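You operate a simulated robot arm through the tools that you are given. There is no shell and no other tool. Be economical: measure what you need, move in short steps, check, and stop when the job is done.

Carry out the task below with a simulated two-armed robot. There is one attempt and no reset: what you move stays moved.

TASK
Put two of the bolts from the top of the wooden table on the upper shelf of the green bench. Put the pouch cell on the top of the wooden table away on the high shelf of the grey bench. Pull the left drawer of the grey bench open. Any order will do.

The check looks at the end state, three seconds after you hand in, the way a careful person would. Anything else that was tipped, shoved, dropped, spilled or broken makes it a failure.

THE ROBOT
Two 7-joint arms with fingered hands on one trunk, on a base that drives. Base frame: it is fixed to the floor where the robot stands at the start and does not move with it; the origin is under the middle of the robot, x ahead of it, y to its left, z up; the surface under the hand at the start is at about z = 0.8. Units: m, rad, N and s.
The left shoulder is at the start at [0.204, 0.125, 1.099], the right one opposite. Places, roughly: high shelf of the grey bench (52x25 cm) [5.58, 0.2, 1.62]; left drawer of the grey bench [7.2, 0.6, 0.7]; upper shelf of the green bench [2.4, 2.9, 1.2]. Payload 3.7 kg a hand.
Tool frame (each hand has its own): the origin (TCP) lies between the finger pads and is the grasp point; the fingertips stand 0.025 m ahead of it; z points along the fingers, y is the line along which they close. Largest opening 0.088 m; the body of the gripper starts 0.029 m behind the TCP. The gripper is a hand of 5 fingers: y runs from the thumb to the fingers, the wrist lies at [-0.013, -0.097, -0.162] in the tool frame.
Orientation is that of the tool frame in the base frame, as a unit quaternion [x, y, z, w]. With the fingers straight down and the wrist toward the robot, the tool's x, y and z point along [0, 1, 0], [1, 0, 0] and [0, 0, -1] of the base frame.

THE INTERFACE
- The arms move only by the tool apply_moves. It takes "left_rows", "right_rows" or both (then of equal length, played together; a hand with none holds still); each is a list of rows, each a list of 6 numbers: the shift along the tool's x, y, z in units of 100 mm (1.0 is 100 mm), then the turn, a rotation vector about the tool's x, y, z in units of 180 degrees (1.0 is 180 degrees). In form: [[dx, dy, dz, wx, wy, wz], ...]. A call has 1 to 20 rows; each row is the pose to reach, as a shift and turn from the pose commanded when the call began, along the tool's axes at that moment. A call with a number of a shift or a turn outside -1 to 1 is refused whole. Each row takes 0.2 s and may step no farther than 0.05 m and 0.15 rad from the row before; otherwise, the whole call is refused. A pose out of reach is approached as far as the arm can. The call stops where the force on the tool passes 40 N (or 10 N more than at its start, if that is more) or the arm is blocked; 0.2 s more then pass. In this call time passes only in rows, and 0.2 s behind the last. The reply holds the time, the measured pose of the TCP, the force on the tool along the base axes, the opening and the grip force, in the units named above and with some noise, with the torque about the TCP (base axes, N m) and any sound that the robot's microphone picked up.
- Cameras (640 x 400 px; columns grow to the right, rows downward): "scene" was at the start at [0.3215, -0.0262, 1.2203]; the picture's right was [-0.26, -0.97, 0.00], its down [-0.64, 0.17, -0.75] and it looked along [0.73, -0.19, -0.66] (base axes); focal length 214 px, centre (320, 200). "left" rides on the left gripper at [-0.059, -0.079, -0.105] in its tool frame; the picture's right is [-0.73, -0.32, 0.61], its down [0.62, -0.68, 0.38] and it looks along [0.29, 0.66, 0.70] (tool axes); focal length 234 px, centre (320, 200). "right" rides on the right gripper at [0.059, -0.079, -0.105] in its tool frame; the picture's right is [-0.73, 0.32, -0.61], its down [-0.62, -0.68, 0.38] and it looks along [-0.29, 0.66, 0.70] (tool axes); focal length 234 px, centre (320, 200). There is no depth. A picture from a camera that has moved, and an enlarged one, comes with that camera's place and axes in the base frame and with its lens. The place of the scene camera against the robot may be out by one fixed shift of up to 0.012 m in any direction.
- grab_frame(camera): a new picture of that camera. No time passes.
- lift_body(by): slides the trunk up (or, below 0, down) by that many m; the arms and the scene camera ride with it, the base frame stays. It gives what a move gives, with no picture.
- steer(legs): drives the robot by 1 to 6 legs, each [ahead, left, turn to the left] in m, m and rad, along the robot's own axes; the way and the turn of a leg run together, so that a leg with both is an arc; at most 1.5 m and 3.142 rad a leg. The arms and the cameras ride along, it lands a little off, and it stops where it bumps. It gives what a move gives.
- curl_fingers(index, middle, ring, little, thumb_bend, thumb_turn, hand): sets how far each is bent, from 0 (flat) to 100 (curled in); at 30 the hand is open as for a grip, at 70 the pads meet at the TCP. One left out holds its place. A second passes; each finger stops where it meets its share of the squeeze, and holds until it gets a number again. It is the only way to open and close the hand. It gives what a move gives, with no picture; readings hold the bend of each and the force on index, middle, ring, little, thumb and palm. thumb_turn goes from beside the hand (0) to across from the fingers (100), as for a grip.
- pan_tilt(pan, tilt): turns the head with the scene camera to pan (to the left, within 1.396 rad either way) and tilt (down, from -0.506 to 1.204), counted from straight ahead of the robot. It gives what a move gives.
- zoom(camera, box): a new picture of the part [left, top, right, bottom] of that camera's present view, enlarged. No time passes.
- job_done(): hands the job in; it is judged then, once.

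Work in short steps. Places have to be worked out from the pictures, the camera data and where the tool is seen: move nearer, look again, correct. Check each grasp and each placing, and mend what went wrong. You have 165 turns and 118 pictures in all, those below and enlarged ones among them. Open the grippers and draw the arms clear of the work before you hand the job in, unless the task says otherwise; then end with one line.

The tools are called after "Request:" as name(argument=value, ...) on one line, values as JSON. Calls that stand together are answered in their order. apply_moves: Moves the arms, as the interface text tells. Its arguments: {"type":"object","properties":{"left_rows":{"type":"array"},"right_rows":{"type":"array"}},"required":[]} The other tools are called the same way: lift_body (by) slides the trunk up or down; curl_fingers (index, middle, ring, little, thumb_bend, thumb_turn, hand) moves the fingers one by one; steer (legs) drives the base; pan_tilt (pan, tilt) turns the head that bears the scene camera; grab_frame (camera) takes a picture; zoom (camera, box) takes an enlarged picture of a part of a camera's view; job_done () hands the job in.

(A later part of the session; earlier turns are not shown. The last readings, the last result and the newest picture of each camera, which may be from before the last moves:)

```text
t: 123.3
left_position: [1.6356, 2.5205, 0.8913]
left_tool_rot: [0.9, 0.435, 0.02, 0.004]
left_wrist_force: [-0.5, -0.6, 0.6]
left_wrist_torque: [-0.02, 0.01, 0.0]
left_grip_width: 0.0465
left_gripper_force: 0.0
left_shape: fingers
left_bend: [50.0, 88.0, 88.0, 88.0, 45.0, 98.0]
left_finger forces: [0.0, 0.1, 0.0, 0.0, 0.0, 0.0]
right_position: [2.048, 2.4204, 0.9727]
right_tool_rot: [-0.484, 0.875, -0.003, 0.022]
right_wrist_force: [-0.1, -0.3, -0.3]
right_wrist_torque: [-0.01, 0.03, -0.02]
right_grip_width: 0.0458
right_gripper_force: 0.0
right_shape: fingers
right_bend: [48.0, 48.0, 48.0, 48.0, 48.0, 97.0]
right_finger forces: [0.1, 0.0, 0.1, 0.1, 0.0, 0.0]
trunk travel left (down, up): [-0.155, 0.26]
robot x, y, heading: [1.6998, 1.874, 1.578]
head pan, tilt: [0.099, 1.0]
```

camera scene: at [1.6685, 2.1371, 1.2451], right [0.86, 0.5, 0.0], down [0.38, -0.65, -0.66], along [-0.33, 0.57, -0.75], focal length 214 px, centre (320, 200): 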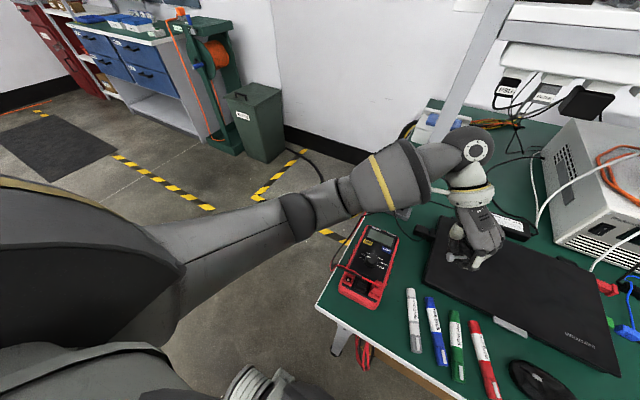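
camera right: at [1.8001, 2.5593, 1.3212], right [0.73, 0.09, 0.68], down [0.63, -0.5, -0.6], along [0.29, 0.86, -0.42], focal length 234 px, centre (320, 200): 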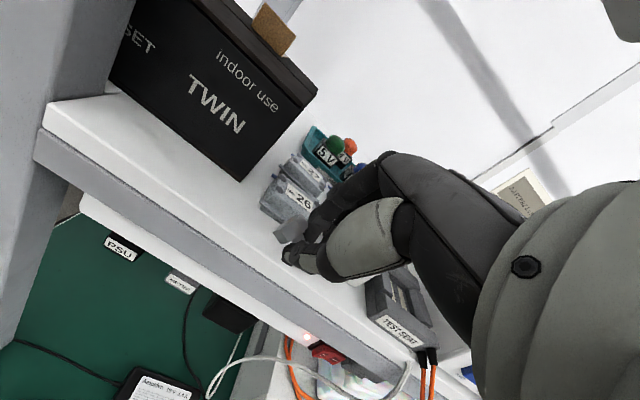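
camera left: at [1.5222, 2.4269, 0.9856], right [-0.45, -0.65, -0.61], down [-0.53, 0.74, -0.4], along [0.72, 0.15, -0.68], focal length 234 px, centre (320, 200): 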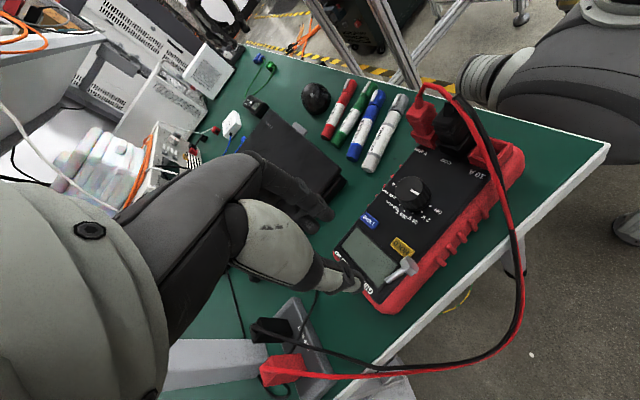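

Yaw is right. Moving over the bolt to z≈0.86.

Request:
apply_moves(right_rows=[[0.07, 0.31, 0.1, 0, 0, 0], [0.15, 0.62, 0.2, 0, 0, 0], [0.22, 0.92, 0.3, 0, 0, 0]])

Request:
apply_moves(right_rows=[[0.07, 0.31, 0.25, 0, 0, 0], [0.15, 0.62, 0.5, 0, 0, 0], [0.22, 0.92, 0.8, 0, 0, 0]])

Request:
grab_frame(camera="right")

```text
t: 124.1
left_position: [1.6357, 2.521, 0.8915]
left_tool_rot: [0.9, 0.435, 0.019, 0.003]
left_wrist_force: [-0.1, 0.1, -0.2]
left_wrist_torque: [-0.05, 0.01, -0.03]
left_grip_width: 0.0467
left_gripper_force: 0.1
left_shape: fingers
left_bend: [50.0, 88.0, 88.0, 88.0, 45.0, 98.0]
left_finger forces: [0.0, 0.0, 0.1, 0.1, 0.0, 0.0]
right_position: [1.959, 2.4504, 0.9398]
right_tool_rot: [-0.483, 0.876, -0.004, 0.023]
right_wrist_force: [-0.3, -0.3, -0.6]
right_wrist_torque: [-0.02, -0.01, 0.04]
right_grip_width: 0.0454
right_gripper_force: 0.1
right_shape: fingers
right_bend: [48.0, 48.0, 48.0, 48.0, 48.0, 97.0]
right_finger forces: [0.0, 0.0, 0.0, 0.0, 0.0, 0.0]
trunk travel left (down, up): [-0.155, 0.26]
robot x, y, heading: [1.7014, 1.8715, 1.572]
head pan, tilt: [0.099, 1.0]
```

```text
t: 124.9
left_position: [1.6351, 2.5222, 0.8915]
left_tool_rot: [0.9, 0.435, 0.02, 0.003]
left_wrist_force: [0.0, 0.1, 0.1]
left_wrist_torque: [-0.03, 0.02, 0.01]
left_grip_width: 0.0466
left_gripper_force: 0.0
left_shape: fingers
left_bend: [50.0, 88.0, 88.0, 88.0, 45.0, 98.0]
left_finger forces: [0.1, 0.1, 0.1, 0.0, 0.0, 0.0]
right_position: [1.8742, 2.4823, 0.8563]
right_tool_rot: [-0.483, 0.875, -0.004, 0.023]
right_wrist_force: [-0.3, -1.0, 0.2]
right_wrist_torque: [0.02, -0.02, 0.03]
right_grip_width: 0.0458
right_gripper_force: 0.0
right_shape: fingers
right_bend: [48.0, 48.0, 48.0, 48.0, 48.0, 97.0]
right_finger forces: [0.0, 0.0, 0.0, 0.1, 0.1, 0.0]
trunk travel left (down, up): [-0.155, 0.26]
robot x, y, heading: [1.7015, 1.8709, 1.574]
head pan, tilt: [0.099, 1.0]
```

```text
36 pictures are left
camera right: at [1.9046, 2.388, 0.9616], right [0.09, 0.78, 0.62], down [0.93, 0.17, -0.34], along [-0.37, 0.61, -0.7], focal length 234 px, centre (320, 200)
```

right: 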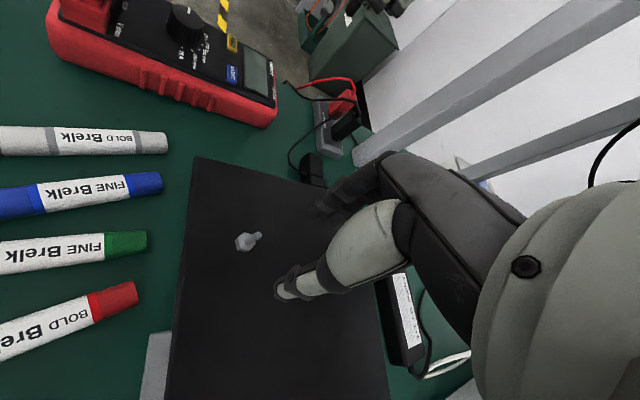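

The ray geometry from both cameras agrees only if the bolt is standing upright on its head at [1.856, 2.470], top at z≈0.783. That makes it easy: I'll set the right hand to yaw 0, pitch 20° (the shelf pose), tuck the spare fingers, and pinch the shaft.

Request:
curl_fingers(hand="right", middle=90, ring=90, little=90)

Request:
apply_moves(right_rows=[[0, 0, -0.1, 0, 0, 0.04], [0, 0, -0.2, 0, 0, 0.08], [0, 0, -0.2, 0, 0, 0.12], [0, 0, -0.2, 0, 0, 0.16], [0, 0, -0.2, 0, 0, 0.2], [0, 0, -0.2, 0, 0, 0.24], [0, 0, -0.2, 0, 0, 0.28], [0, 0, -0.2, 0, 0, 0.321]])

Request:
apply_moves(right_rows=[[0.06, -0.04, 0, -0.035, 0, 0], [0.12, -0.08, 0, -0.07, 0, 0], [0.18, -0.12, 0, -0.1, 0, 0]])

Request:
grab_frame(camera="right")

```text
t: 125.9
left_position: [1.6357, 2.5215, 0.8925]
left_tool_rot: [0.9, 0.435, 0.021, 0.002]
left_wrist_force: [0.4, -0.1, 0.4]
left_wrist_torque: [-0.01, -0.01, 0.03]
left_grip_width: 0.0471
left_gripper_force: 0.1
left_shape: fingers
left_bend: [50.0, 88.0, 88.0, 88.0, 45.0, 98.0]
left_finger forces: [0.1, 0.0, 0.0, 0.0, 0.1, 0.0]
right_position: [1.8724, 2.4821, 0.8578]
right_tool_rot: [-0.483, 0.876, -0.003, 0.023]
right_wrist_force: [0.3, -0.2, 0.2]
right_wrist_torque: [-0.04, -0.04, -0.01]
right_grip_width: 0.0458
right_gripper_force: 0.0
right_shape: fingers
right_bend: [48.0, 90.0, 90.0, 90.0, 48.0, 97.0]
right_finger forces: [0.0, 0.0, 0.0, 0.0, 0.0, 0.0]
trunk travel left (down, up): [-0.155, 0.26]
robot x, y, heading: [1.7016, 1.8723, 1.576]
head pan, tilt: [0.099, 1.0]
```

```text
t: 127.7
left_position: [1.6345, 2.5215, 0.8921]
left_tool_rot: [0.9, 0.435, 0.021, 0.003]
left_wrist_force: [0.4, 0.7, 0.0]
left_wrist_torque: [0.0, 0.0, 0.02]
left_grip_width: 0.0466
left_gripper_force: 0.1
left_shape: fingers
left_bend: [50.0, 88.0, 88.0, 88.0, 45.0, 98.0]
left_finger forces: [0.0, 0.0, 0.0, 0.0, 0.0, 0.0]
right_position: [1.872, 2.4815, 0.8765]
right_tool_rot: [0.003, 1.0, 0.008, 0.022]
right_wrist_force: [0.5, 0.3, 0.0]
right_wrist_torque: [0.01, 0.01, 0.02]
right_grip_width: 0.0457
right_gripper_force: 0.1
right_shape: fingers
right_bend: [48.0, 90.0, 90.0, 90.0, 48.0, 97.0]
right_finger forces: [0.0, 0.0, 0.1, 0.0, 0.0, 0.0]
trunk travel left (down, up): [-0.155, 0.26]
robot x, y, heading: [1.7013, 1.8721, 1.578]
head pan, tilt: [0.099, 1.0]
```

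```text
t: 128.5
left_position: [1.6357, 2.5215, 0.892]
left_tool_rot: [0.9, 0.436, 0.021, 0.002]
left_wrist_force: [-0.6, -0.3, 0.2]
left_wrist_torque: [0.04, -0.03, 0.0]
left_grip_width: 0.0466
left_gripper_force: 0.0
left_shape: fingers
left_bend: [50.0, 88.0, 88.0, 88.0, 45.0, 98.0]
left_finger forces: [0.0, 0.0, 0.0, 0.0, 0.0, 0.0]
right_position: [1.8555, 2.4708, 0.8761]
right_tool_rot: [-0.003, 0.986, 0.166, 0.022]
right_wrist_force: [0.1, -1.3, -0.9]
right_wrist_torque: [-0.01, -0.01, 0.03]
right_grip_width: 0.0457
right_gripper_force: 0.1
right_shape: fingers
right_bend: [48.0, 90.0, 90.0, 90.0, 48.0, 97.0]
right_finger forces: [0.1, 0.1, 0.0, 0.0, 0.1, 0.1]
trunk travel left (down, up): [-0.155, 0.26]
robot x, y, heading: [1.7001, 1.8737, 1.578]
head pan, tilt: [0.099, 1.0]
```

```text
35 pictures are left
camera right: at [1.7938, 2.3605, 0.9474], right [0.7, 0.11, 0.71], down [0.65, -0.52, -0.56], along [0.31, 0.85, -0.43], focal length 234 px, centre (320, 200)
```

right: 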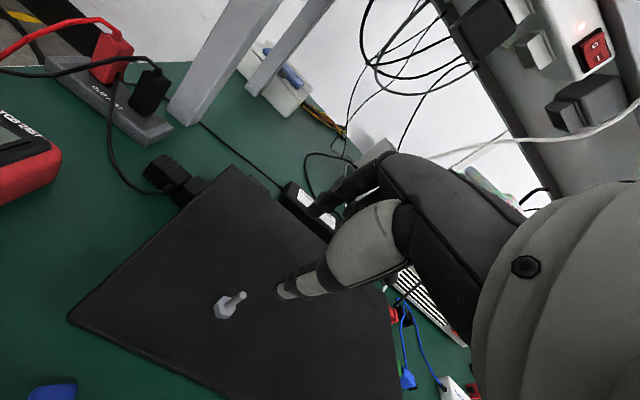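

Confirmed upright at [1.858, 2.471]. Descending vertically to TCP z≈0.784 and pinching with index and thumb.

Request:
apply_moves(right_rows=[[-0.02, -0.1, 0.28, 0, 0, 0], [-0.02, -0.2, 0.58, 0, 0, 0], [-0.02, -0.3, 0.87, 0, 0, 0]])

Request:
curl_fingers(hand="right", index=78, thumb_bend=76)

Request:
zoom(camera="right", box=[220, 170, 380, 270])

```text
t: 129.3
left_position: [1.6345, 2.5192, 0.8966]
left_tool_rot: [0.9, 0.436, 0.022, 0.0]
left_wrist_force: [-1.2, -0.2, 1.2]
left_wrist_torque: [-0.02, -0.03, 0.03]
left_grip_width: 0.0467
left_gripper_force: 0.1
left_shape: fingers
left_bend: [50.0, 88.0, 88.0, 88.0, 45.0, 98.0]
left_finger forces: [0.1, 0.1, 0.0, 0.0, 0.0, 0.0]
right_position: [1.8597, 2.4707, 0.7924]
right_tool_rot: [-0.004, 0.985, 0.174, 0.021]
right_wrist_force: [-1.4, -5.7, 29.9]
right_wrist_torque: [-0.97, 0.14, -0.02]
right_grip_width: 0.0451
right_gripper_force: 14.5
right_shape: fingers
right_bend: [48.0, 90.0, 90.0, 90.0, 49.0, 98.0]
right_finger forces: [0.0, 0.2, 0.1, 0.1, 29.9, 0.0]
trunk travel left (down, up): [-0.155, 0.26]
robot x, y, heading: [1.6989, 1.8726, 1.575]
head pan, tilt: [0.099, 1.0]
```

```text
t: 130.3
left_position: [1.6357, 2.5203, 0.892]
left_tool_rot: [0.9, 0.435, 0.019, 0.004]
left_wrist_force: [0.6, 0.4, 0.0]
left_wrist_torque: [0.0, -0.01, 0.04]
left_grip_width: 0.0467
left_gripper_force: 0.1
left_shape: fingers
left_bend: [50.0, 88.0, 88.0, 88.0, 45.0, 98.0]
left_finger forces: [0.1, 0.0, 0.1, 0.0, 0.1, 0.0]
right_position: [1.8614, 2.4703, 0.7821]
right_tool_rot: [-0.003, 0.986, 0.163, 0.022]
right_wrist_force: [0.4, -0.6, 2.8]
right_wrist_torque: [0.03, 0.01, -0.02]
right_grip_width: 0.0001
right_gripper_force: 5.9
right_shape: fingers
right_bend: [73.0, 90.0, 90.0, 90.0, 73.0, 97.0]
right_finger forces: [7.2, 0.0, 0.0, 0.0, 5.6, 0.1]
trunk travel left (down, up): [-0.155, 0.26]
robot x, y, heading: [1.6996, 1.8749, 1.574]
head pan, tilt: [0.099, 1.0]
```

```text
4.00 times, centred on (300, 220) of right
camera zoom: at [1.7997, 2.36, 0.8546], right [0.7, 0.11, 0.71], down [0.65, -0.52, -0.55], along [0.31, 0.85, -0.43], focal length 937 px, centre (400, 120)
```

zoom: 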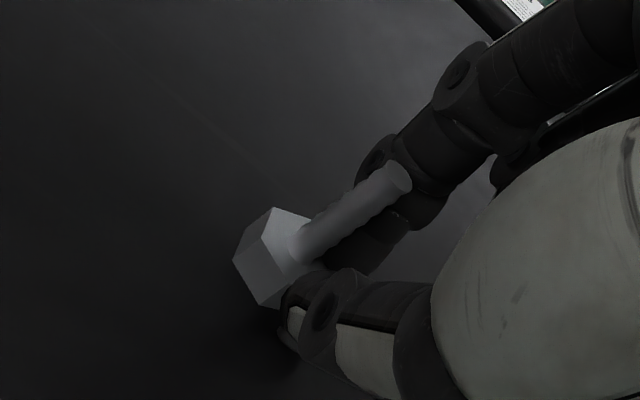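

The bolt is pinched (7/6 N), shaft nearly upright. Lifting 10 cm and checking it holds.

Request:
apply_moves(right_rows=[[0, 0.1, -0.3, 0, 0, 0], [0, 0.2, -0.6, 0, 0, 0], [0, 0.33, -0.95, 0, 0, 0]])

Request:
zoom(camera="right", box=[220, 170, 380, 270])

```text
t: 131.1
left_position: [1.6348, 2.5197, 0.8922]
left_tool_rot: [0.9, 0.434, 0.02, 0.003]
left_wrist_force: [0.6, -0.3, 0.0]
left_wrist_torque: [0.01, 0.02, -0.02]
left_grip_width: 0.0466
left_gripper_force: 0.1
left_shape: fingers
left_bend: [50.0, 88.0, 88.0, 88.0, 45.0, 98.0]
left_finger forces: [0.1, 0.1, 0.0, 0.0, 0.1, 0.0]
right_position: [1.8567, 2.4709, 0.8843]
right_tool_rot: [-0.004, 0.986, 0.164, 0.021]
right_wrist_force: [0.6, -0.6, 0.7]
right_wrist_torque: [-0.02, 0.0, 0.0]
right_grip_width: 0.0
right_gripper_force: 0.1
right_shape: fingers
right_bend: [73.0, 90.0, 90.0, 90.0, 73.0, 97.0]
right_finger forces: [0.1, 0.0, 0.1, 0.0, 0.0, 0.0]
trunk travel left (down, up): [-0.155, 0.26]
robot x, y, heading: [1.7006, 1.877, 1.572]
head pan, tilt: [0.099, 1.0]
```

```text
4.00 times, centred on (300, 220) of right
camera zoom: at [1.7951, 2.36, 0.9557], right [0.7, 0.11, 0.71], down [0.65, -0.52, -0.56], along [0.31, 0.85, -0.43], focal length 937 px, centre (400, 120)
```

zoom: 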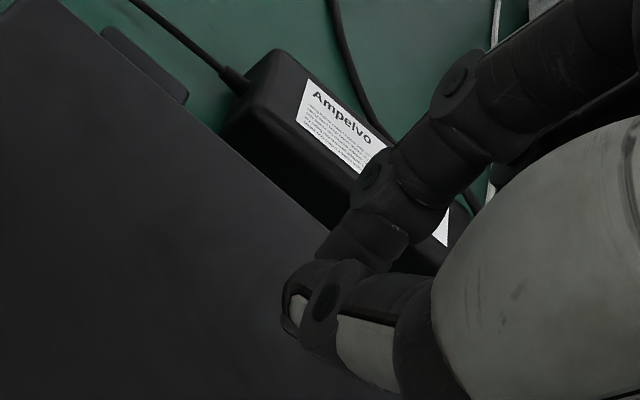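

It slipped off the side of the fingers: the pads are evidently offset to the other side. Locating the bolt again.

Request:
grab_frame(camera="right")

```text
32 pictures are left
camera right: at [1.7951, 2.36, 0.9557], right [0.7, 0.11, 0.71], down [0.65, -0.52, -0.56], along [0.31, 0.85, -0.43], focal length 234 px, centre (320, 200)
```

right: 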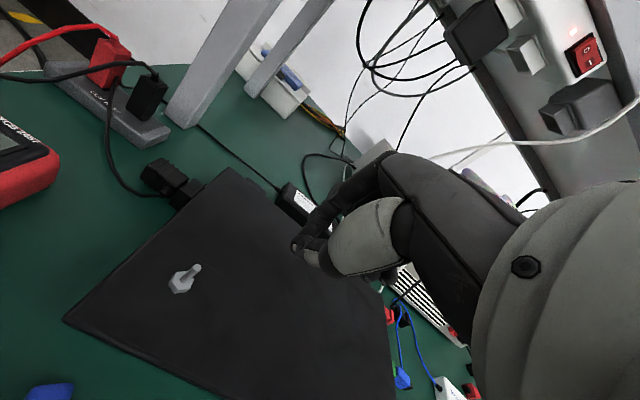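

Bolt is still upright, now at [1.818, 2.474]. Reopening and aiming the TCP 8 mm to its left (finger-pad offset).

Request:
curl_fingers(hand="right", index=54, thumb_bend=54)

Request:
apply_moves(right_rows=[[0.24, 0, 0, 0, 0, 0], [0.47, 0, 0, 0, 0, 0], [0.47, -0.09, 0.29, 0, 0, 0], [0.47, -0.18, 0.58, 0, 0, 0], [0.47, -0.27, 0.85, 0, 0, 0]])

Request:
zoom(camera="right", box=[220, 170, 380, 270])

```text
t: 132.1
left_position: [1.6357, 2.5211, 0.8916]
left_tool_rot: [0.9, 0.435, 0.02, 0.002]
left_wrist_force: [-0.2, 0.4, 0.1]
left_wrist_torque: [-0.02, -0.01, 0.0]
left_grip_width: 0.0464
left_gripper_force: 0.0
left_shape: fingers
left_bend: [50.0, 88.0, 88.0, 88.0, 45.0, 98.0]
left_finger forces: [0.0, 0.0, 0.0, 0.0, 0.0, 0.0]
right_position: [1.8563, 2.4709, 0.8845]
right_tool_rot: [-0.003, 0.986, 0.165, 0.021]
right_wrist_force: [0.5, 0.1, 0.0]
right_wrist_torque: [-0.01, -0.06, 0.02]
right_grip_width: 0.0324
right_gripper_force: 0.0
right_shape: fingers
right_bend: [54.0, 90.0, 90.0, 90.0, 54.0, 97.0]
right_finger forces: [0.1, 0.0, 0.1, 0.0, 0.0, 0.1]
trunk travel left (down, up): [-0.155, 0.26]
robot x, y, heading: [1.7028, 1.8742, 1.571]
head pan, tilt: [0.099, 1.0]
```

```text
t: 133.3
left_position: [1.6359, 2.5215, 0.8921]
left_tool_rot: [0.9, 0.435, 0.021, 0.002]
left_wrist_force: [-0.8, 0.4, 0.0]
left_wrist_torque: [0.02, 0.02, 0.01]
left_grip_width: 0.0467
left_gripper_force: 0.0
left_shape: fingers
left_bend: [50.0, 88.0, 88.0, 88.0, 45.0, 98.0]
left_finger forces: [0.0, 0.0, 0.0, 0.1, 0.0, 0.0]
right_position: [1.8134, 2.4731, 0.7937]
right_tool_rot: [-0.003, 0.986, 0.165, 0.021]
right_wrist_force: [-0.3, -0.2, 1.0]
right_wrist_torque: [0.0, -0.01, -0.06]
right_grip_width: 0.0324
right_gripper_force: 0.0
right_shape: fingers
right_bend: [54.0, 90.0, 90.0, 90.0, 54.0, 97.0]
right_finger forces: [0.0, 0.1, 0.0, 0.0, 0.1, 0.1]
trunk travel left (down, up): [-0.155, 0.26]
robot x, y, heading: [1.7009, 1.8759, 1.579]
head pan, tilt: [0.099, 1.0]
```

```text
4.00 times, centred on (300, 220) of right
camera zoom: at [1.7521, 2.3629, 0.8647], right [0.7, 0.11, 0.71], down [0.65, -0.52, -0.56], along [0.31, 0.85, -0.43], focal length 937 px, centre (400, 120)
```

zoom: 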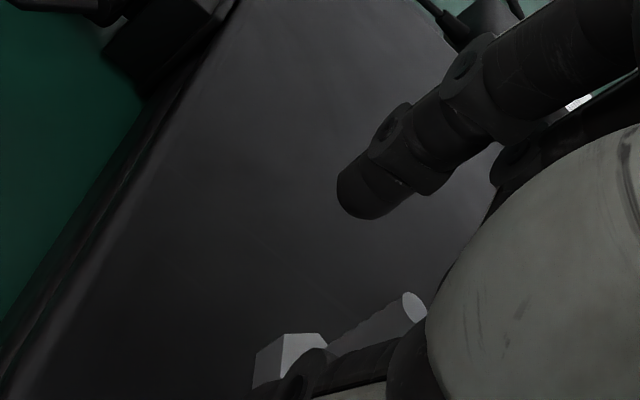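

The shaft is between thumb and index, now well within the pad width. Lowering 7 mm and closing.

Request:
apply_moves(right_rows=[[0, -0.05, 0.07, 0, 0, 0]])

Request:
curl_fingers(hand="right", index=80, thumb_bend=78)

Request:
zoom(camera="right", box=[220, 170, 380, 270])

```text
t: 133.7
left_position: [1.6351, 2.5199, 0.8946]
left_tool_rot: [0.9, 0.435, 0.022, 0.001]
left_wrist_force: [-1.4, -0.4, -0.2]
left_wrist_torque: [-0.01, 0.01, -0.01]
left_grip_width: 0.047
left_gripper_force: 0.1
left_shape: fingers
left_bend: [50.0, 88.0, 88.0, 88.0, 45.0, 98.0]
left_finger forces: [0.0, 0.1, 0.0, 0.1, 0.1, 0.0]
right_position: [1.8127, 2.4697, 0.79]
right_tool_rot: [-0.004, 0.985, 0.169, 0.02]
right_wrist_force: [-0.7, -4.7, 19.2]
right_wrist_torque: [-0.43, 0.04, 0.03]
right_grip_width: 0.0302
right_gripper_force: 8.8
right_shape: fingers
right_bend: [54.0, 90.0, 90.0, 90.0, 56.0, 98.0]
right_finger forces: [0.0, 0.0, 0.0, 0.0, 18.3, 0.0]
trunk travel left (down, up): [-0.155, 0.26]
robot x, y, heading: [1.6976, 1.8745, 1.573]
head pan, tilt: [0.099, 1.0]
```

```text
t: 134.7
left_position: [1.6358, 2.5225, 0.8926]
left_tool_rot: [0.9, 0.435, 0.021, 0.003]
left_wrist_force: [-0.8, -0.1, 1.1]
left_wrist_torque: [0.03, 0.02, 0.01]
left_grip_width: 0.0466
left_gripper_force: 0.1
left_shape: fingers
left_bend: [50.0, 88.0, 88.0, 88.0, 45.0, 98.0]
left_finger forces: [0.0, 0.0, 0.0, 0.0, 0.0, 0.1]
right_position: [1.8127, 2.4712, 0.7851]
right_tool_rot: [-0.003, 0.986, 0.164, 0.021]
right_wrist_force: [0.7, -0.7, 0.2]
right_wrist_torque: [0.01, 0.01, -0.01]
right_grip_width: 0.0001
right_gripper_force: 0.1
right_shape: fingers
right_bend: [76.0, 90.0, 90.0, 90.0, 74.0, 97.0]
right_finger forces: [0.1, 0.0, 0.1, 0.1, 0.0, 0.1]
trunk travel left (down, up): [-0.155, 0.26]
robot x, y, heading: [1.698, 1.8712, 1.576]
head pan, tilt: [0.099, 1.0]
```

```text
4.00 times, centred on (300, 220) of right
camera zoom: at [1.7525, 2.3605, 0.8571], right [0.7, 0.11, 0.71], down [0.65, -0.52, -0.56], along [0.31, 0.85, -0.43], focal length 937 px, centre (400, 120)
```

zoom: 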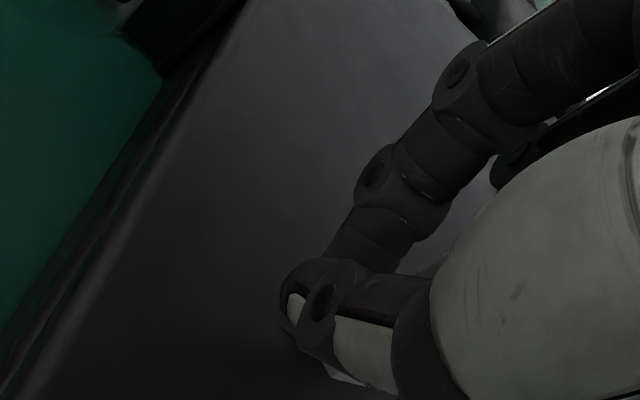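

Missed; a bit of the bolt shows on the near side of the thumb. Raising and looking once more.

Request:
apply_moves(right_rows=[[0, 0.1, -0.3, 0, 0, 0], [0, 0.2, -0.6, 0, 0, 0], [0, 0.33, -0.95, 0, 0, 0]])

Request:
curl_fingers(hand="right", index=46, thumb_bend=46)

Request:
grab_frame(camera="right")

```text
t: 135.5
left_position: [1.6353, 2.5207, 0.8914]
left_tool_rot: [0.9, 0.435, 0.021, 0.002]
left_wrist_force: [-0.1, 0.2, 1.0]
left_wrist_torque: [-0.02, 0.0, 0.0]
left_grip_width: 0.0464
left_gripper_force: 0.0
left_shape: fingers
left_bend: [50.0, 88.0, 88.0, 88.0, 45.0, 98.0]
left_finger forces: [0.0, 0.0, 0.0, 0.0, 0.1, 0.1]
right_position: [1.8095, 2.4705, 0.8868]
right_tool_rot: [-0.004, 0.986, 0.164, 0.021]
right_wrist_force: [-0.1, 0.4, 0.5]
right_wrist_torque: [0.0, -0.04, -0.02]
right_grip_width: 0.0
right_gripper_force: 0.1
right_shape: fingers
right_bend: [76.0, 90.0, 90.0, 90.0, 74.0, 97.0]
right_finger forces: [0.0, 0.0, 0.0, 0.0, 0.0, 0.0]
trunk travel left (down, up): [-0.155, 0.26]
robot x, y, heading: [1.7033, 1.8761, 1.573]
head pan, tilt: [0.099, 1.0]
```

```text
t: 136.5
left_position: [1.6362, 2.5215, 0.8917]
left_tool_rot: [0.9, 0.436, 0.02, 0.003]
left_wrist_force: [0.1, -0.9, -0.9]
left_wrist_torque: [0.0, 0.0, 0.03]
left_grip_width: 0.047
left_gripper_force: 0.1
left_shape: fingers
left_bend: [50.0, 88.0, 88.0, 88.0, 45.0, 98.0]
left_finger forces: [0.0, 0.1, 0.0, 0.0, 0.0, 0.0]
right_position: [1.8097, 2.471, 0.8858]
right_tool_rot: [-0.003, 0.986, 0.164, 0.021]
right_wrist_force: [0.2, 0.3, -0.4]
right_wrist_torque: [0.01, 0.04, 0.0]
right_grip_width: 0.0498
right_gripper_force: 0.0
right_shape: fingers
right_bend: [46.0, 90.0, 90.0, 90.0, 46.0, 97.0]
right_finger forces: [0.0, 0.0, 0.0, 0.0, 0.0, 0.0]
trunk travel left (down, up): [-0.155, 0.26]
robot x, y, heading: [1.7035, 1.8745, 1.58]
head pan, tilt: [0.099, 1.0]
```

```text
29 pictures are left
camera right: at [1.7482, 2.3612, 0.9574], right [0.7, 0.11, 0.71], down [0.65, -0.52, -0.56], along [0.31, 0.85, -0.43], focal length 234 px, centre (320, 200)
```

right: 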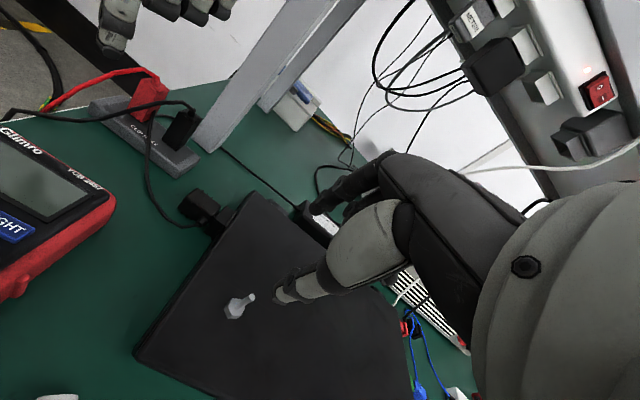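

Still upright, at [1.823, 2.482]; it was ejected sideways each time, so I'll use index + middle with the thumb, with the shaft in the groove between them (TCP x≈1.814).

Request:
curl_fingers(hand="right", index=52, middle=52, thumb_bend=52)

Request:
apply_moves(right_rows=[[-0.05, -0.02, 0.1, 0, 0, 0], [-0.05, -0.12, 0.4, 0, 0, 0], [-0.05, -0.19, 0.7, 0, 0, 0], [-0.05, -0.24, 0.94, 0, 0, 0]])

Request:
curl_fingers(hand="right", index=78, middle=78, thumb_bend=78)

```text
t: 137.5
left_position: [1.6354, 2.5211, 0.8912]
left_tool_rot: [0.9, 0.435, 0.021, 0.002]
left_wrist_force: [-0.1, 0.0, -0.2]
left_wrist_torque: [0.0, -0.01, 0.0]
left_grip_width: 0.0468
left_gripper_force: 0.2
left_shape: fingers
left_bend: [50.0, 88.0, 88.0, 88.0, 45.0, 98.0]
left_finger forces: [0.1, 0.0, 0.0, 0.0, 0.0, 0.0]
right_position: [1.8098, 2.4712, 0.8864]
right_tool_rot: [-0.003, 0.986, 0.163, 0.02]
right_wrist_force: [0.7, 0.7, 0.3]
right_wrist_torque: [0.02, -0.03, -0.03]
right_grip_width: 0.0378
right_gripper_force: 0.1
right_shape: fingers
right_bend: [52.0, 52.0, 90.0, 90.0, 52.0, 97.0]
right_finger forces: [0.0, 0.0, 0.0, 0.0, 0.0, 0.0]
trunk travel left (down, up): [-0.155, 0.26]
robot x, y, heading: [1.7035, 1.8733, 1.575]
head pan, tilt: [0.099, 1.0]
```

```text
t: 138.5
left_position: [1.6355, 2.5189, 0.8931]
left_tool_rot: [0.9, 0.435, 0.021, 0.001]
left_wrist_force: [0.5, -0.6, -0.1]
left_wrist_torque: [0.02, -0.01, -0.01]
left_grip_width: 0.0468
left_gripper_force: 0.0
left_shape: fingers
left_bend: [50.0, 88.0, 88.0, 88.0, 45.0, 98.0]
left_finger forces: [0.1, 0.1, 0.1, 0.0, 0.1, 0.0]
right_position: [1.8194, 2.4797, 0.792]
right_tool_rot: [-0.003, 0.986, 0.168, 0.021]
right_wrist_force: [0.7, -2.0, 8.3]
right_wrist_torque: [-0.24, 0.06, 0.01]
right_grip_width: 0.0375
right_gripper_force: 4.7
right_shape: fingers
right_bend: [52.0, 52.0, 90.0, 90.0, 52.0, 98.0]
right_finger forces: [0.1, 0.0, 0.0, 0.1, 8.6, 0.0]
trunk travel left (down, up): [-0.155, 0.26]
robot x, y, heading: [1.6965, 1.8707, 1.58]
head pan, tilt: [0.099, 1.0]
```

```text
t: 139.5
left_position: [1.6364, 2.5199, 0.8914]
left_tool_rot: [0.9, 0.435, 0.021, 0.003]
left_wrist_force: [-0.2, 0.3, 0.0]
left_wrist_torque: [0.02, 0.0, -0.01]
left_grip_width: 0.0467
left_gripper_force: 0.1
left_shape: fingers
left_bend: [50.0, 88.0, 88.0, 88.0, 45.0, 98.0]
left_finger forces: [0.1, 0.0, 0.0, 0.0, 0.1, 0.0]
right_position: [1.8181, 2.4785, 0.7879]
right_tool_rot: [-0.003, 0.986, 0.164, 0.021]
right_wrist_force: [0.2, -0.3, 0.3]
right_wrist_torque: [-0.02, 0.0, -0.04]
right_grip_width: 0.0
right_gripper_force: 0.1
right_shape: fingers
right_bend: [76.0, 78.0, 90.0, 90.0, 73.0, 96.0]
right_finger forces: [0.0, 0.2, 0.0, 0.0, 0.0, 0.0]
trunk travel left (down, up): [-0.155, 0.26]
robot x, y, heading: [1.6972, 1.8722, 1.575]
head pan, tilt: [0.099, 1.0]
```

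No firm grip again (middle 0.2 N). Looking.

Request:
zoom(camera="right", box=[200, 150, 440, 300])

```text
2.67 times, centred on (320, 225) of right
camera zoom: at [1.7576, 2.3689, 0.8608], right [0.7, 0.11, 0.71], down [0.65, -0.52, -0.56], along [0.31, 0.85, -0.43], focal length 624 px, centre (320, 133)
```

zoom: 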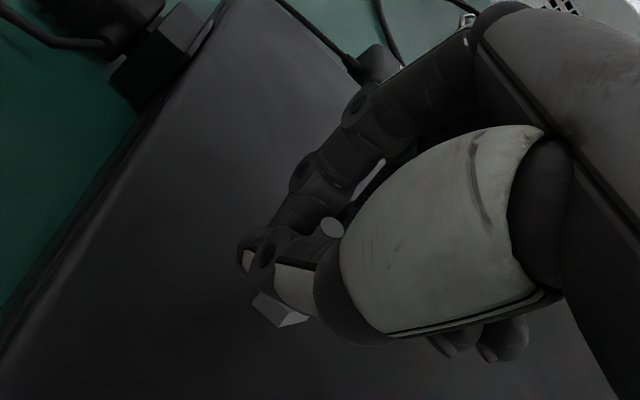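

The shaft stands inside the loop between thumb and fingers. I'll tighten the middle finger (and thumb) onto it.

Request:
curl_fingers(hand="right", index=92, middle=95, thumb_bend=90)

```text
t: 140.5
left_position: [1.636, 2.5204, 0.8922]
left_tool_rot: [0.9, 0.435, 0.021, 0.002]
left_wrist_force: [-0.2, -0.2, 1.1]
left_wrist_torque: [-0.04, -0.02, 0.01]
left_grip_width: 0.0469
left_gripper_force: 0.1
left_shape: fingers
left_bend: [50.0, 88.0, 88.0, 88.0, 45.0, 98.0]
left_finger forces: [0.0, 0.0, 0.0, 0.0, 0.0, 0.1]
right_position: [1.8193, 2.4777, 0.788]
right_tool_rot: [-0.003, 0.986, 0.164, 0.021]
right_wrist_force: [-0.5, 0.5, -0.1]
right_wrist_torque: [0.02, 0.01, -0.02]
right_grip_width: 0.0
right_gripper_force: 0.1
right_shape: fingers
right_bend: [83.0, 95.0, 90.0, 90.0, 81.0, 95.0]
right_finger forces: [0.1, 0.0, 0.0, 0.0, 0.1, 0.0]
trunk travel left (down, up): [-0.155, 0.26]
robot x, y, heading: [1.7018, 1.8733, 1.58]
head pan, tilt: [0.099, 1.0]
```

No contact, so it isn't truly between the pads. New plan: lift clear, lay the bolt over by nudging its top toward +x, then repeat the grasp that worked for bolt 1.

Request:
apply_moves(right_rows=[[0, 0.1, -0.3, 0, 0, 0], [0, 0.2, -0.6, 0, 0, 0], [0, 0.26, -0.75, 0, 0, 0]])

Request:
grab_frame(camera="right")

```text
t: 141.3
left_position: [1.6365, 2.5215, 0.8922]
left_tool_rot: [0.9, 0.435, 0.021, 0.002]
left_wrist_force: [0.1, -0.8, -0.5]
left_wrist_torque: [-0.03, 0.02, 0.0]
left_grip_width: 0.0468
left_gripper_force: 0.1
left_shape: fingers
left_bend: [50.0, 88.0, 88.0, 88.0, 45.0, 98.0]
left_finger forces: [0.0, 0.0, 0.1, 0.0, 0.1, 0.0]
right_position: [1.8159, 2.4792, 0.8676]
right_tool_rot: [-0.004, 0.986, 0.163, 0.021]
right_wrist_force: [0.3, -0.7, -0.4]
right_wrist_torque: [-0.02, 0.01, 0.03]
right_grip_width: 0.0
right_gripper_force: 0.1
right_shape: fingers
right_bend: [83.0, 95.0, 90.0, 90.0, 82.0, 95.0]
right_finger forces: [0.0, 0.0, 0.1, 0.0, 0.1, 0.0]
trunk travel left (down, up): [-0.155, 0.26]
robot x, y, heading: [1.7024, 1.8728, 1.573]
head pan, tilt: [0.099, 1.0]
```

```text
27 pictures are left
camera right: at [1.7543, 2.3693, 0.9402], right [0.7, 0.11, 0.71], down [0.65, -0.52, -0.56], along [0.31, 0.85, -0.43], focal length 234 px, centre (320, 200)
```

right: 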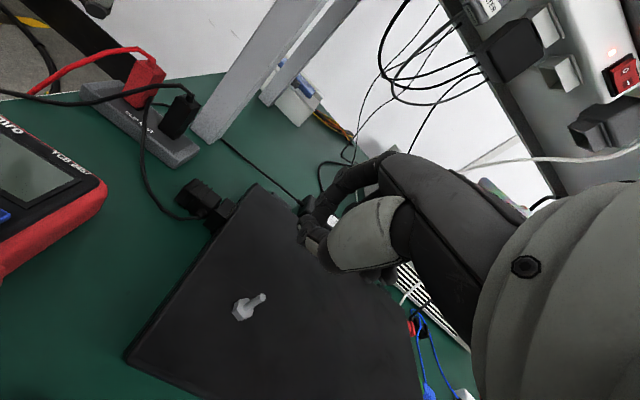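

Bolt stands at [1.830, 2.482]. Nudging its top forward with the curled fingers: back, down, then forward ~6 cm slowly.

Request:
apply_moves(right_rows=[[-0.06, -0.38, -0.13, 0, 0, 0], [-0.11, -0.76, -0.26, 0, 0, 0], [-0.11, -0.88, 0.1, 0, 0, 0], [-0.11, -0.99, 0.485, 0, 0, 0], [-0.11, -0.85, 0.535, 0, 0, 0], [-0.11, -0.71, 0.58, 0, 0, 0], [-0.11, -0.57, 0.63, 0, 0, 0], [-0.11, -0.44, 0.673, 0, 0, 0]])

Request:
zoom(camera="scene", box=[380, 180, 540, 280])

```text
t: 143.1
left_position: [1.6364, 2.521, 0.8914]
left_tool_rot: [0.9, 0.435, 0.022, 0.003]
left_wrist_force: [-0.3, 0.1, -0.3]
left_wrist_torque: [0.01, -0.01, 0.03]
left_grip_width: 0.0468
left_gripper_force: 0.2
left_shape: fingers
left_bend: [50.0, 88.0, 88.0, 88.0, 45.0, 98.0]
left_finger forces: [0.1, 0.0, 0.1, 0.0, 0.0, 0.0]
right_position: [1.8294, 2.4595, 0.7904]
right_tool_rot: [-0.003, 0.986, 0.164, 0.021]
right_wrist_force: [0.0, 0.4, -0.1]
right_wrist_torque: [-0.02, 0.02, -0.01]
right_grip_width: 0.0
right_gripper_force: 0.0
right_shape: fingers
right_bend: [83.0, 95.0, 90.0, 90.0, 82.0, 95.0]
right_finger forces: [0.0, 0.0, 0.0, 0.1, 0.0, 0.0]
right hand out of reach, approached as far as the arm can: row 2
trunk travel left (down, up): [-0.155, 0.26]
robot x, y, heading: [1.7014, 1.8777, 1.574]
head pan, tilt: [0.099, 1.0]
```

```text
4.00 times, centred on (460, 230) of scene
camera zoom: at [1.6747, 2.1411, 1.245], right [0.91, 0.41, 0.0], down [0.31, -0.68, -0.66], along [-0.27, 0.6, -0.75], focal length 858 px, centre (-240, 80)
```

zoom: 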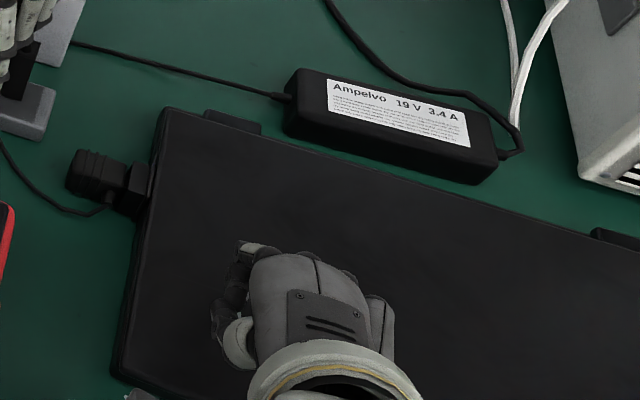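

The hand hides the bolt. Raising and moving back, then looking.

Request:
apply_moves(right_rows=[[0, 0.1, -0.3, 0, 0, 0], [0, 0.2, -0.6, 0, 0, 0], [0, 0.26, -0.85, 0, 0, 0]])

Request:
grab_frame(camera="right")

```text
t: 143.9
left_position: [1.6354, 2.5222, 0.892]
left_tool_rot: [0.9, 0.436, 0.021, 0.003]
left_wrist_force: [0.3, -1.0, -0.3]
left_wrist_torque: [0.0, 0.01, -0.03]
left_grip_width: 0.0468
left_gripper_force: 0.1
left_shape: fingers
left_bend: [50.0, 88.0, 88.0, 88.0, 45.0, 98.0]
left_finger forces: [0.0, 0.0, 0.1, 0.0, 0.1, 0.0]
right_position: [1.8266, 2.4555, 0.8797]
right_tool_rot: [-0.004, 0.986, 0.164, 0.022]
right_wrist_force: [0.0, -0.3, -0.1]
right_wrist_torque: [-0.03, -0.01, 0.03]
right_grip_width: 0.0001
right_gripper_force: 0.0
right_shape: fingers
right_bend: [83.0, 95.0, 90.0, 90.0, 82.0, 95.0]
right_finger forces: [0.0, 0.0, 0.0, 0.0, 0.0, 0.0]
trunk travel left (down, up): [-0.155, 0.26]
robot x, y, heading: [1.7021, 1.8759, 1.576]
head pan, tilt: [0.099, 1.0]
```

```text
25 pictures are left
camera right: at [1.7642, 2.3451, 0.9511], right [0.7, 0.11, 0.71], down [0.65, -0.52, -0.56], along [0.31, 0.85, -0.43], focal length 234 px, centre (320, 200)
```

right: 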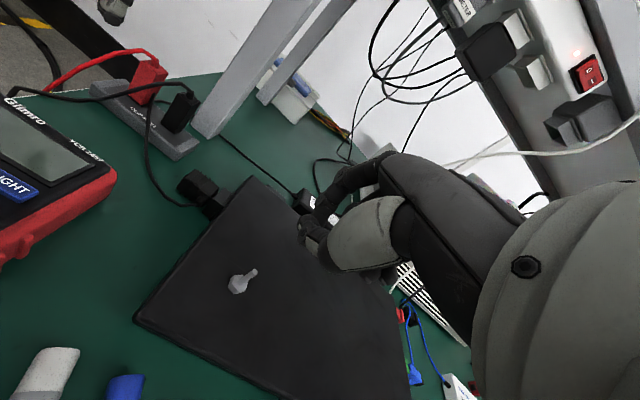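

The bolt was not reached; still upright at [1.831, 2.483]. One centred attempt: the two earlier ejections bracket the true pinch line at TCP x ≈ bolt x − 1 mm; going there and pinching low.

Request:
curl_fingers(hand="right", index=52, middle=90, thumb_bend=54)

Request:
apply_moves(right_rows=[[0, 0.24, 0.08, 0, 0, 0], [0, 0.14, 0.38, 0, 0, 0], [0, 0.04, 0.67, 0, 0, 0], [0, -0.05, 0.93, 0, 0, 0]])

```text
t: 144.9
left_position: [1.6352, 2.5212, 0.8922]
left_tool_rot: [0.9, 0.435, 0.02, 0.003]
left_wrist_force: [0.2, -0.7, -0.6]
left_wrist_torque: [-0.03, 0.0, -0.02]
left_grip_width: 0.0469
left_gripper_force: 0.0
left_shape: fingers
left_bend: [50.0, 88.0, 88.0, 88.0, 45.0, 98.0]
left_finger forces: [0.0, 0.0, 0.1, 0.0, 0.1, 0.0]
right_position: [1.8252, 2.4558, 0.8782]
right_tool_rot: [-0.003, 0.986, 0.164, 0.021]
right_wrist_force: [-0.5, -0.1, -0.1]
right_wrist_torque: [-0.03, 0.07, -0.01]
right_grip_width: 0.0344
right_gripper_force: 0.0
right_shape: fingers
right_bend: [52.0, 90.0, 90.0, 90.0, 54.0, 97.0]
right_finger forces: [0.1, 0.1, 0.0, 0.0, 0.1, 0.1]
trunk travel left (down, up): [-0.155, 0.26]
robot x, y, heading: [1.7005, 1.8704, 1.578]
head pan, tilt: [0.099, 1.0]
```

```text
t: 145.9
left_position: [1.6347, 2.5205, 0.8932]
left_tool_rot: [0.9, 0.435, 0.02, 0.002]
left_wrist_force: [0.4, -0.5, -0.1]
left_wrist_torque: [-0.03, 0.0, -0.04]
left_grip_width: 0.0466
left_gripper_force: 0.1
left_shape: fingers
left_bend: [50.0, 88.0, 88.0, 88.0, 45.0, 98.0]
left_finger forces: [0.0, 0.0, 0.1, 0.0, 0.0, 0.0]
right_position: [1.8292, 2.4828, 0.7907]
right_tool_rot: [-0.003, 0.986, 0.166, 0.021]
right_wrist_force: [0.5, -2.2, 4.3]
right_wrist_torque: [-0.09, 0.04, 0.02]
right_grip_width: 0.0345
right_gripper_force: 1.3
right_shape: fingers
right_bend: [52.0, 90.0, 90.0, 90.0, 54.0, 98.0]
right_finger forces: [0.0, 0.1, 0.1, 0.1, 4.2, 0.0]
trunk travel left (down, up): [-0.155, 0.26]
robot x, y, heading: [1.6997, 1.8712, 1.575]
head pan, tilt: [0.099, 1.0]
```

Aligned. Closing and reading the forces.

Request:
curl_fingers(hand="right", index=78, thumb_bend=76)

```text
t: 146.9
left_position: [1.6358, 2.5205, 0.8917]
left_tool_rot: [0.9, 0.435, 0.021, 0.002]
left_wrist_force: [0.3, -0.2, 0.7]
left_wrist_torque: [-0.02, 0.0, 0.02]
left_grip_width: 0.0467
left_gripper_force: 0.1
left_shape: fingers
left_bend: [50.0, 88.0, 88.0, 88.0, 45.0, 98.0]
left_finger forces: [0.1, 0.1, 0.1, 0.0, 0.0, 0.1]
right_position: [1.8287, 2.4822, 0.7898]
right_tool_rot: [-0.002, 0.986, 0.164, 0.022]
right_wrist_force: [0.3, 0.2, 0.1]
right_wrist_torque: [0.01, 0.01, -0.01]
right_grip_width: 0.0
right_gripper_force: 0.2
right_shape: fingers
right_bend: [76.0, 90.0, 90.0, 90.0, 73.0, 97.0]
right_finger forces: [0.1, 0.0, 0.0, 0.1, 0.1, 0.0]
trunk travel left (down, up): [-0.155, 0.26]
robot x, y, heading: [1.7003, 1.8728, 1.578]
head pan, tilt: [0.099, 1.0]
```

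Missed. Checking the relation between fingers and bolt.

Request:
zoom(camera="right", box=[220, 170, 380, 270])

```text
4.00 times, centred on (300, 220) of right
camera zoom: at [1.7684, 2.3714, 0.8614], right [0.7, 0.11, 0.71], down [0.65, -0.52, -0.56], along [0.31, 0.85, -0.43], focal length 937 px, centre (400, 120)
```

zoom: 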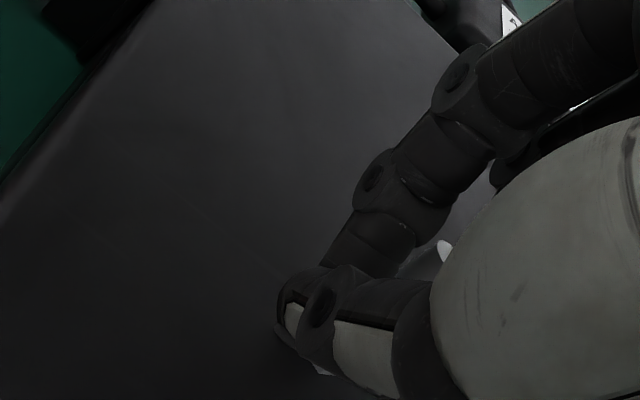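

The bolt now stands just right of the index tip at ≈[1.839, 2.498]. I'll use that: raise 8 mm, go 1.2 cm forward, and sweep right 4 cm so the index topples it toward +x.

Request:
apply_moves(right_rows=[[0, 0.14, -0.04, 0, 0, 0], [-0.1, 0.14, -0.04, 0, 0, 0], [-0.2, 0.14, -0.04, 0, 0, 0], [-0.3, 0.14, -0.04, 0, 0, 0], [-0.4, 0.14, -0.04, 0, 0, 0]])

Request:
apply_moves(right_rows=[[0.1, 0.1, -0.3, 0, 0, 0], [0.2, 0.2, -0.6, 0, 0, 0], [0.3, 0.3, -0.9, 0, 0, 0]])

Request:
grab_frame(camera="right")

```text
t: 148.1
left_position: [1.6361, 2.5208, 0.891]
left_tool_rot: [0.9, 0.435, 0.021, 0.003]
left_wrist_force: [0.1, 0.0, 0.0]
left_wrist_torque: [0.01, 0.01, 0.01]
left_grip_width: 0.0469
left_gripper_force: 0.1
left_shape: fingers
left_bend: [50.0, 88.0, 88.0, 88.0, 45.0, 98.0]
left_finger forces: [0.0, 0.0, 0.1, 0.1, 0.0, 0.0]
right_position: [1.87, 2.4942, 0.8002]
right_tool_rot: [-0.003, 0.986, 0.164, 0.022]
right_wrist_force: [-0.6, -0.7, 0.4]
right_wrist_torque: [0.02, -0.03, -0.02]
right_grip_width: 0.0
right_gripper_force: 0.1
right_shape: fingers
right_bend: [76.0, 90.0, 90.0, 90.0, 73.0, 97.0]
right_finger forces: [0.0, 0.1, 0.0, 0.1, 0.1, 0.0]
trunk travel left (down, up): [-0.155, 0.26]
robot x, y, heading: [1.7014, 1.8754, 1.574]
head pan, tilt: [0.099, 1.0]
```

```text
t: 148.9
left_position: [1.6355, 2.5208, 0.8927]
left_tool_rot: [0.9, 0.436, 0.021, 0.002]
left_wrist_force: [-0.1, -0.1, 0.2]
left_wrist_torque: [0.02, 0.0, 0.01]
left_grip_width: 0.0468
left_gripper_force: 0.0
left_shape: fingers
left_bend: [50.0, 88.0, 88.0, 88.0, 45.0, 98.0]
left_finger forces: [0.1, 0.0, 0.0, 0.0, 0.0, 0.0]
right_position: [1.8352, 2.4922, 0.8928]
right_tool_rot: [-0.004, 0.986, 0.164, 0.022]
right_wrist_force: [0.3, 0.1, 0.4]
right_wrist_torque: [-0.01, -0.01, 0.04]
right_grip_width: 0.0
right_gripper_force: 0.0
right_shape: fingers
right_bend: [76.0, 90.0, 90.0, 90.0, 73.0, 97.0]
right_finger forces: [0.1, 0.1, 0.0, 0.0, 0.0, 0.0]
trunk travel left (down, up): [-0.155, 0.26]
robot x, y, heading: [1.6989, 1.8729, 1.574]
head pan, tilt: [0.099, 1.0]
```

```text
23 pictures are left
camera right: at [1.7735, 2.383, 0.9655], right [0.7, 0.11, 0.71], down [0.65, -0.52, -0.56], along [0.31, 0.85, -0.43], focal length 234 px, centre (320, 200)
```

right: 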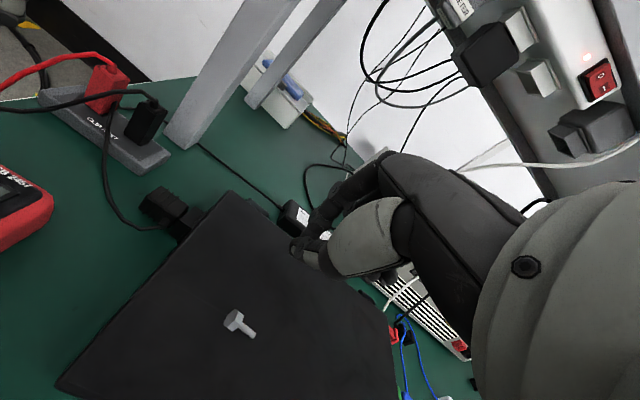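

It toppled perfectly: head [1.855, 2.495], shaft along +x, head left — same as bolt 1. Levelling the hand (pitch 0) and moving to TCP [1.870, 2.497].

Request:
apply_moves(right_rows=[[-0.12, -0.02, 0.1, 0.035, 0, 0], [-0.24, -0.03, 0.2, 0.07, 0, 0], [-0.35, -0.05, 0.3, 0.105, 0, 0]])

Request:
curl_fingers(hand="right", index=35, middle=35, ring=35, little=35, thumb_bend=35)

Request:
grab_frame(camera="right")

```text
t: 149.7
left_position: [1.636, 2.5216, 0.8909]
left_tool_rot: [0.9, 0.436, 0.021, 0.003]
left_wrist_force: [0.2, 0.2, 0.8]
left_wrist_torque: [0.02, -0.02, 0.01]
left_grip_width: 0.0468
left_gripper_force: 0.1
left_shape: fingers
left_bend: [50.0, 88.0, 88.0, 88.0, 45.0, 98.0]
left_finger forces: [0.0, 0.0, 0.0, 0.1, 0.1, 0.1]
right_position: [1.8715, 2.4981, 0.8645]
right_tool_rot: [0.001, 1.0, -0.001, 0.022]
right_wrist_force: [0.0, 0.1, 0.8]
right_wrist_torque: [0.01, 0.03, 0.0]
right_grip_width: 0.0002
right_gripper_force: 0.0
right_shape: fingers
right_bend: [76.0, 90.0, 90.0, 90.0, 73.0, 97.0]
right_finger forces: [0.1, 0.1, 0.1, 0.1, 0.0, 0.0]
trunk travel left (down, up): [-0.155, 0.26]
robot x, y, heading: [1.6991, 1.8737, 1.579]
head pan, tilt: [0.099, 1.0]
```

```text
t: 150.7
left_position: [1.6361, 2.5209, 0.8917]
left_tool_rot: [0.9, 0.435, 0.02, 0.003]
left_wrist_force: [0.3, 1.1, -0.1]
left_wrist_torque: [0.03, 0.0, -0.03]
left_grip_width: 0.0466
left_gripper_force: 0.0
left_shape: fingers
left_bend: [50.0, 88.0, 88.0, 88.0, 45.0, 98.0]
left_finger forces: [0.1, 0.1, 0.1, 0.0, 0.1, 0.0]
right_position: [1.8718, 2.4974, 0.8645]
right_tool_rot: [0.001, 1.0, 0.0, 0.022]
right_wrist_force: [-0.6, 0.2, 0.1]
right_wrist_torque: [-0.01, -0.02, 0.02]
right_grip_width: 0.074
right_gripper_force: 0.0
right_shape: fingers
right_bend: [35.0, 35.0, 35.0, 35.0, 35.0, 97.0]
right_finger forces: [0.0, 0.0, 0.0, 0.0, 0.1, 0.1]
trunk travel left (down, up): [-0.155, 0.26]
robot x, y, heading: [1.6991, 1.8733, 1.578]
head pan, tilt: [0.099, 1.0]
```

```text
22 pictures are left
camera right: at [1.8086, 2.4174, 0.9679], right [0.7, 0.32, 0.64], down [0.64, -0.68, -0.36], along [0.32, 0.66, -0.68], focal length 234 px, centre (320, 200)
```

right: 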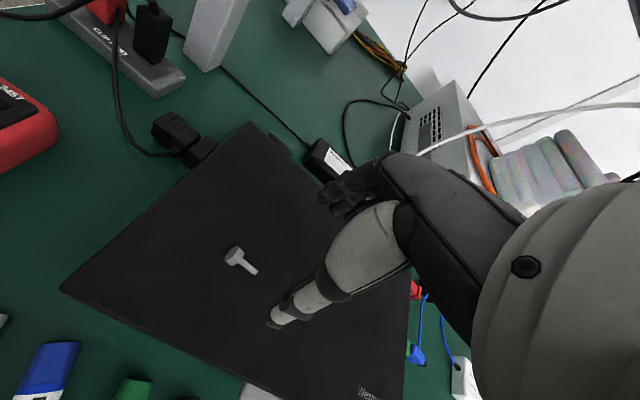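

Head [1.852, 2.496], tip [1.880, 2.498]. Descending to contact height at TCP [1.867, 2.497, 0.778], then closing all fingers.

Request:
apply_moves(right_rows=[[0.08, 0, 0.2, 0, 0, 0], [0.08, 0, 0.5, 0, 0, 0], [0.08, 0, 0.75, 0, 0, 0], [0.08, 0, 0.86, 0, 0, 0]])

Request:
curl_fingers(hand="right", index=75, middle=75, ring=75, little=75, thumb_bend=75)

```text
t: 151.7
left_position: [1.6352, 2.5198, 0.8927]
left_tool_rot: [0.9, 0.435, 0.021, 0.001]
left_wrist_force: [-0.4, -0.5, -0.7]
left_wrist_torque: [0.0, 0.01, -0.05]
left_grip_width: 0.0468
left_gripper_force: 0.0
left_shape: fingers
left_bend: [50.0, 88.0, 88.0, 88.0, 45.0, 98.0]
left_finger forces: [0.0, 0.0, 0.0, 0.0, 0.0, 0.0]
right_position: [1.8671, 2.498, 0.7822]
right_tool_rot: [0.0, 1.0, 0.003, 0.022]
right_wrist_force: [0.4, -1.1, 7.0]
right_wrist_torque: [0.33, -0.05, -0.05]
right_grip_width: 0.0742
right_gripper_force: 3.3
right_shape: fingers
right_bend: [35.0, 34.0, 35.0, 35.0, 35.0, 97.0]
right_finger forces: [0.1, 7.4, 0.1, 0.0, 0.0, 0.1]
trunk travel left (down, up): [-0.155, 0.26]
robot x, y, heading: [1.7008, 1.8739, 1.575]
head pan, tilt: [0.099, 1.0]
```

```text
t: 152.7
left_position: [1.6356, 2.5204, 0.8922]
left_tool_rot: [0.9, 0.435, 0.022, 0.001]
left_wrist_force: [0.7, 0.8, -0.4]
left_wrist_torque: [0.03, 0.03, 0.02]
left_grip_width: 0.0467
left_gripper_force: 0.0
left_shape: fingers
left_bend: [50.0, 88.0, 88.0, 88.0, 45.0, 98.0]
left_finger forces: [0.0, 0.1, 0.0, 0.0, 0.0, 0.0]
right_position: [1.8667, 2.496, 0.781]
right_tool_rot: [0.001, 1.0, 0.001, 0.023]
right_wrist_force: [1.3, -2.2, 20.2]
right_wrist_torque: [-0.21, 0.11, 0.01]
right_grip_width: 0.0
right_gripper_force: 15.1
right_shape: fingers
right_bend: [74.0, 75.0, 75.0, 75.0, 73.0, 97.0]
right_finger forces: [6.6, 0.0, 0.0, 0.0, 23.9, 0.1]
trunk travel left (down, up): [-0.155, 0.26]
robot x, y, heading: [1.7003, 1.8752, 1.58]
head pan, tilt: [0.099, 1.0]
```

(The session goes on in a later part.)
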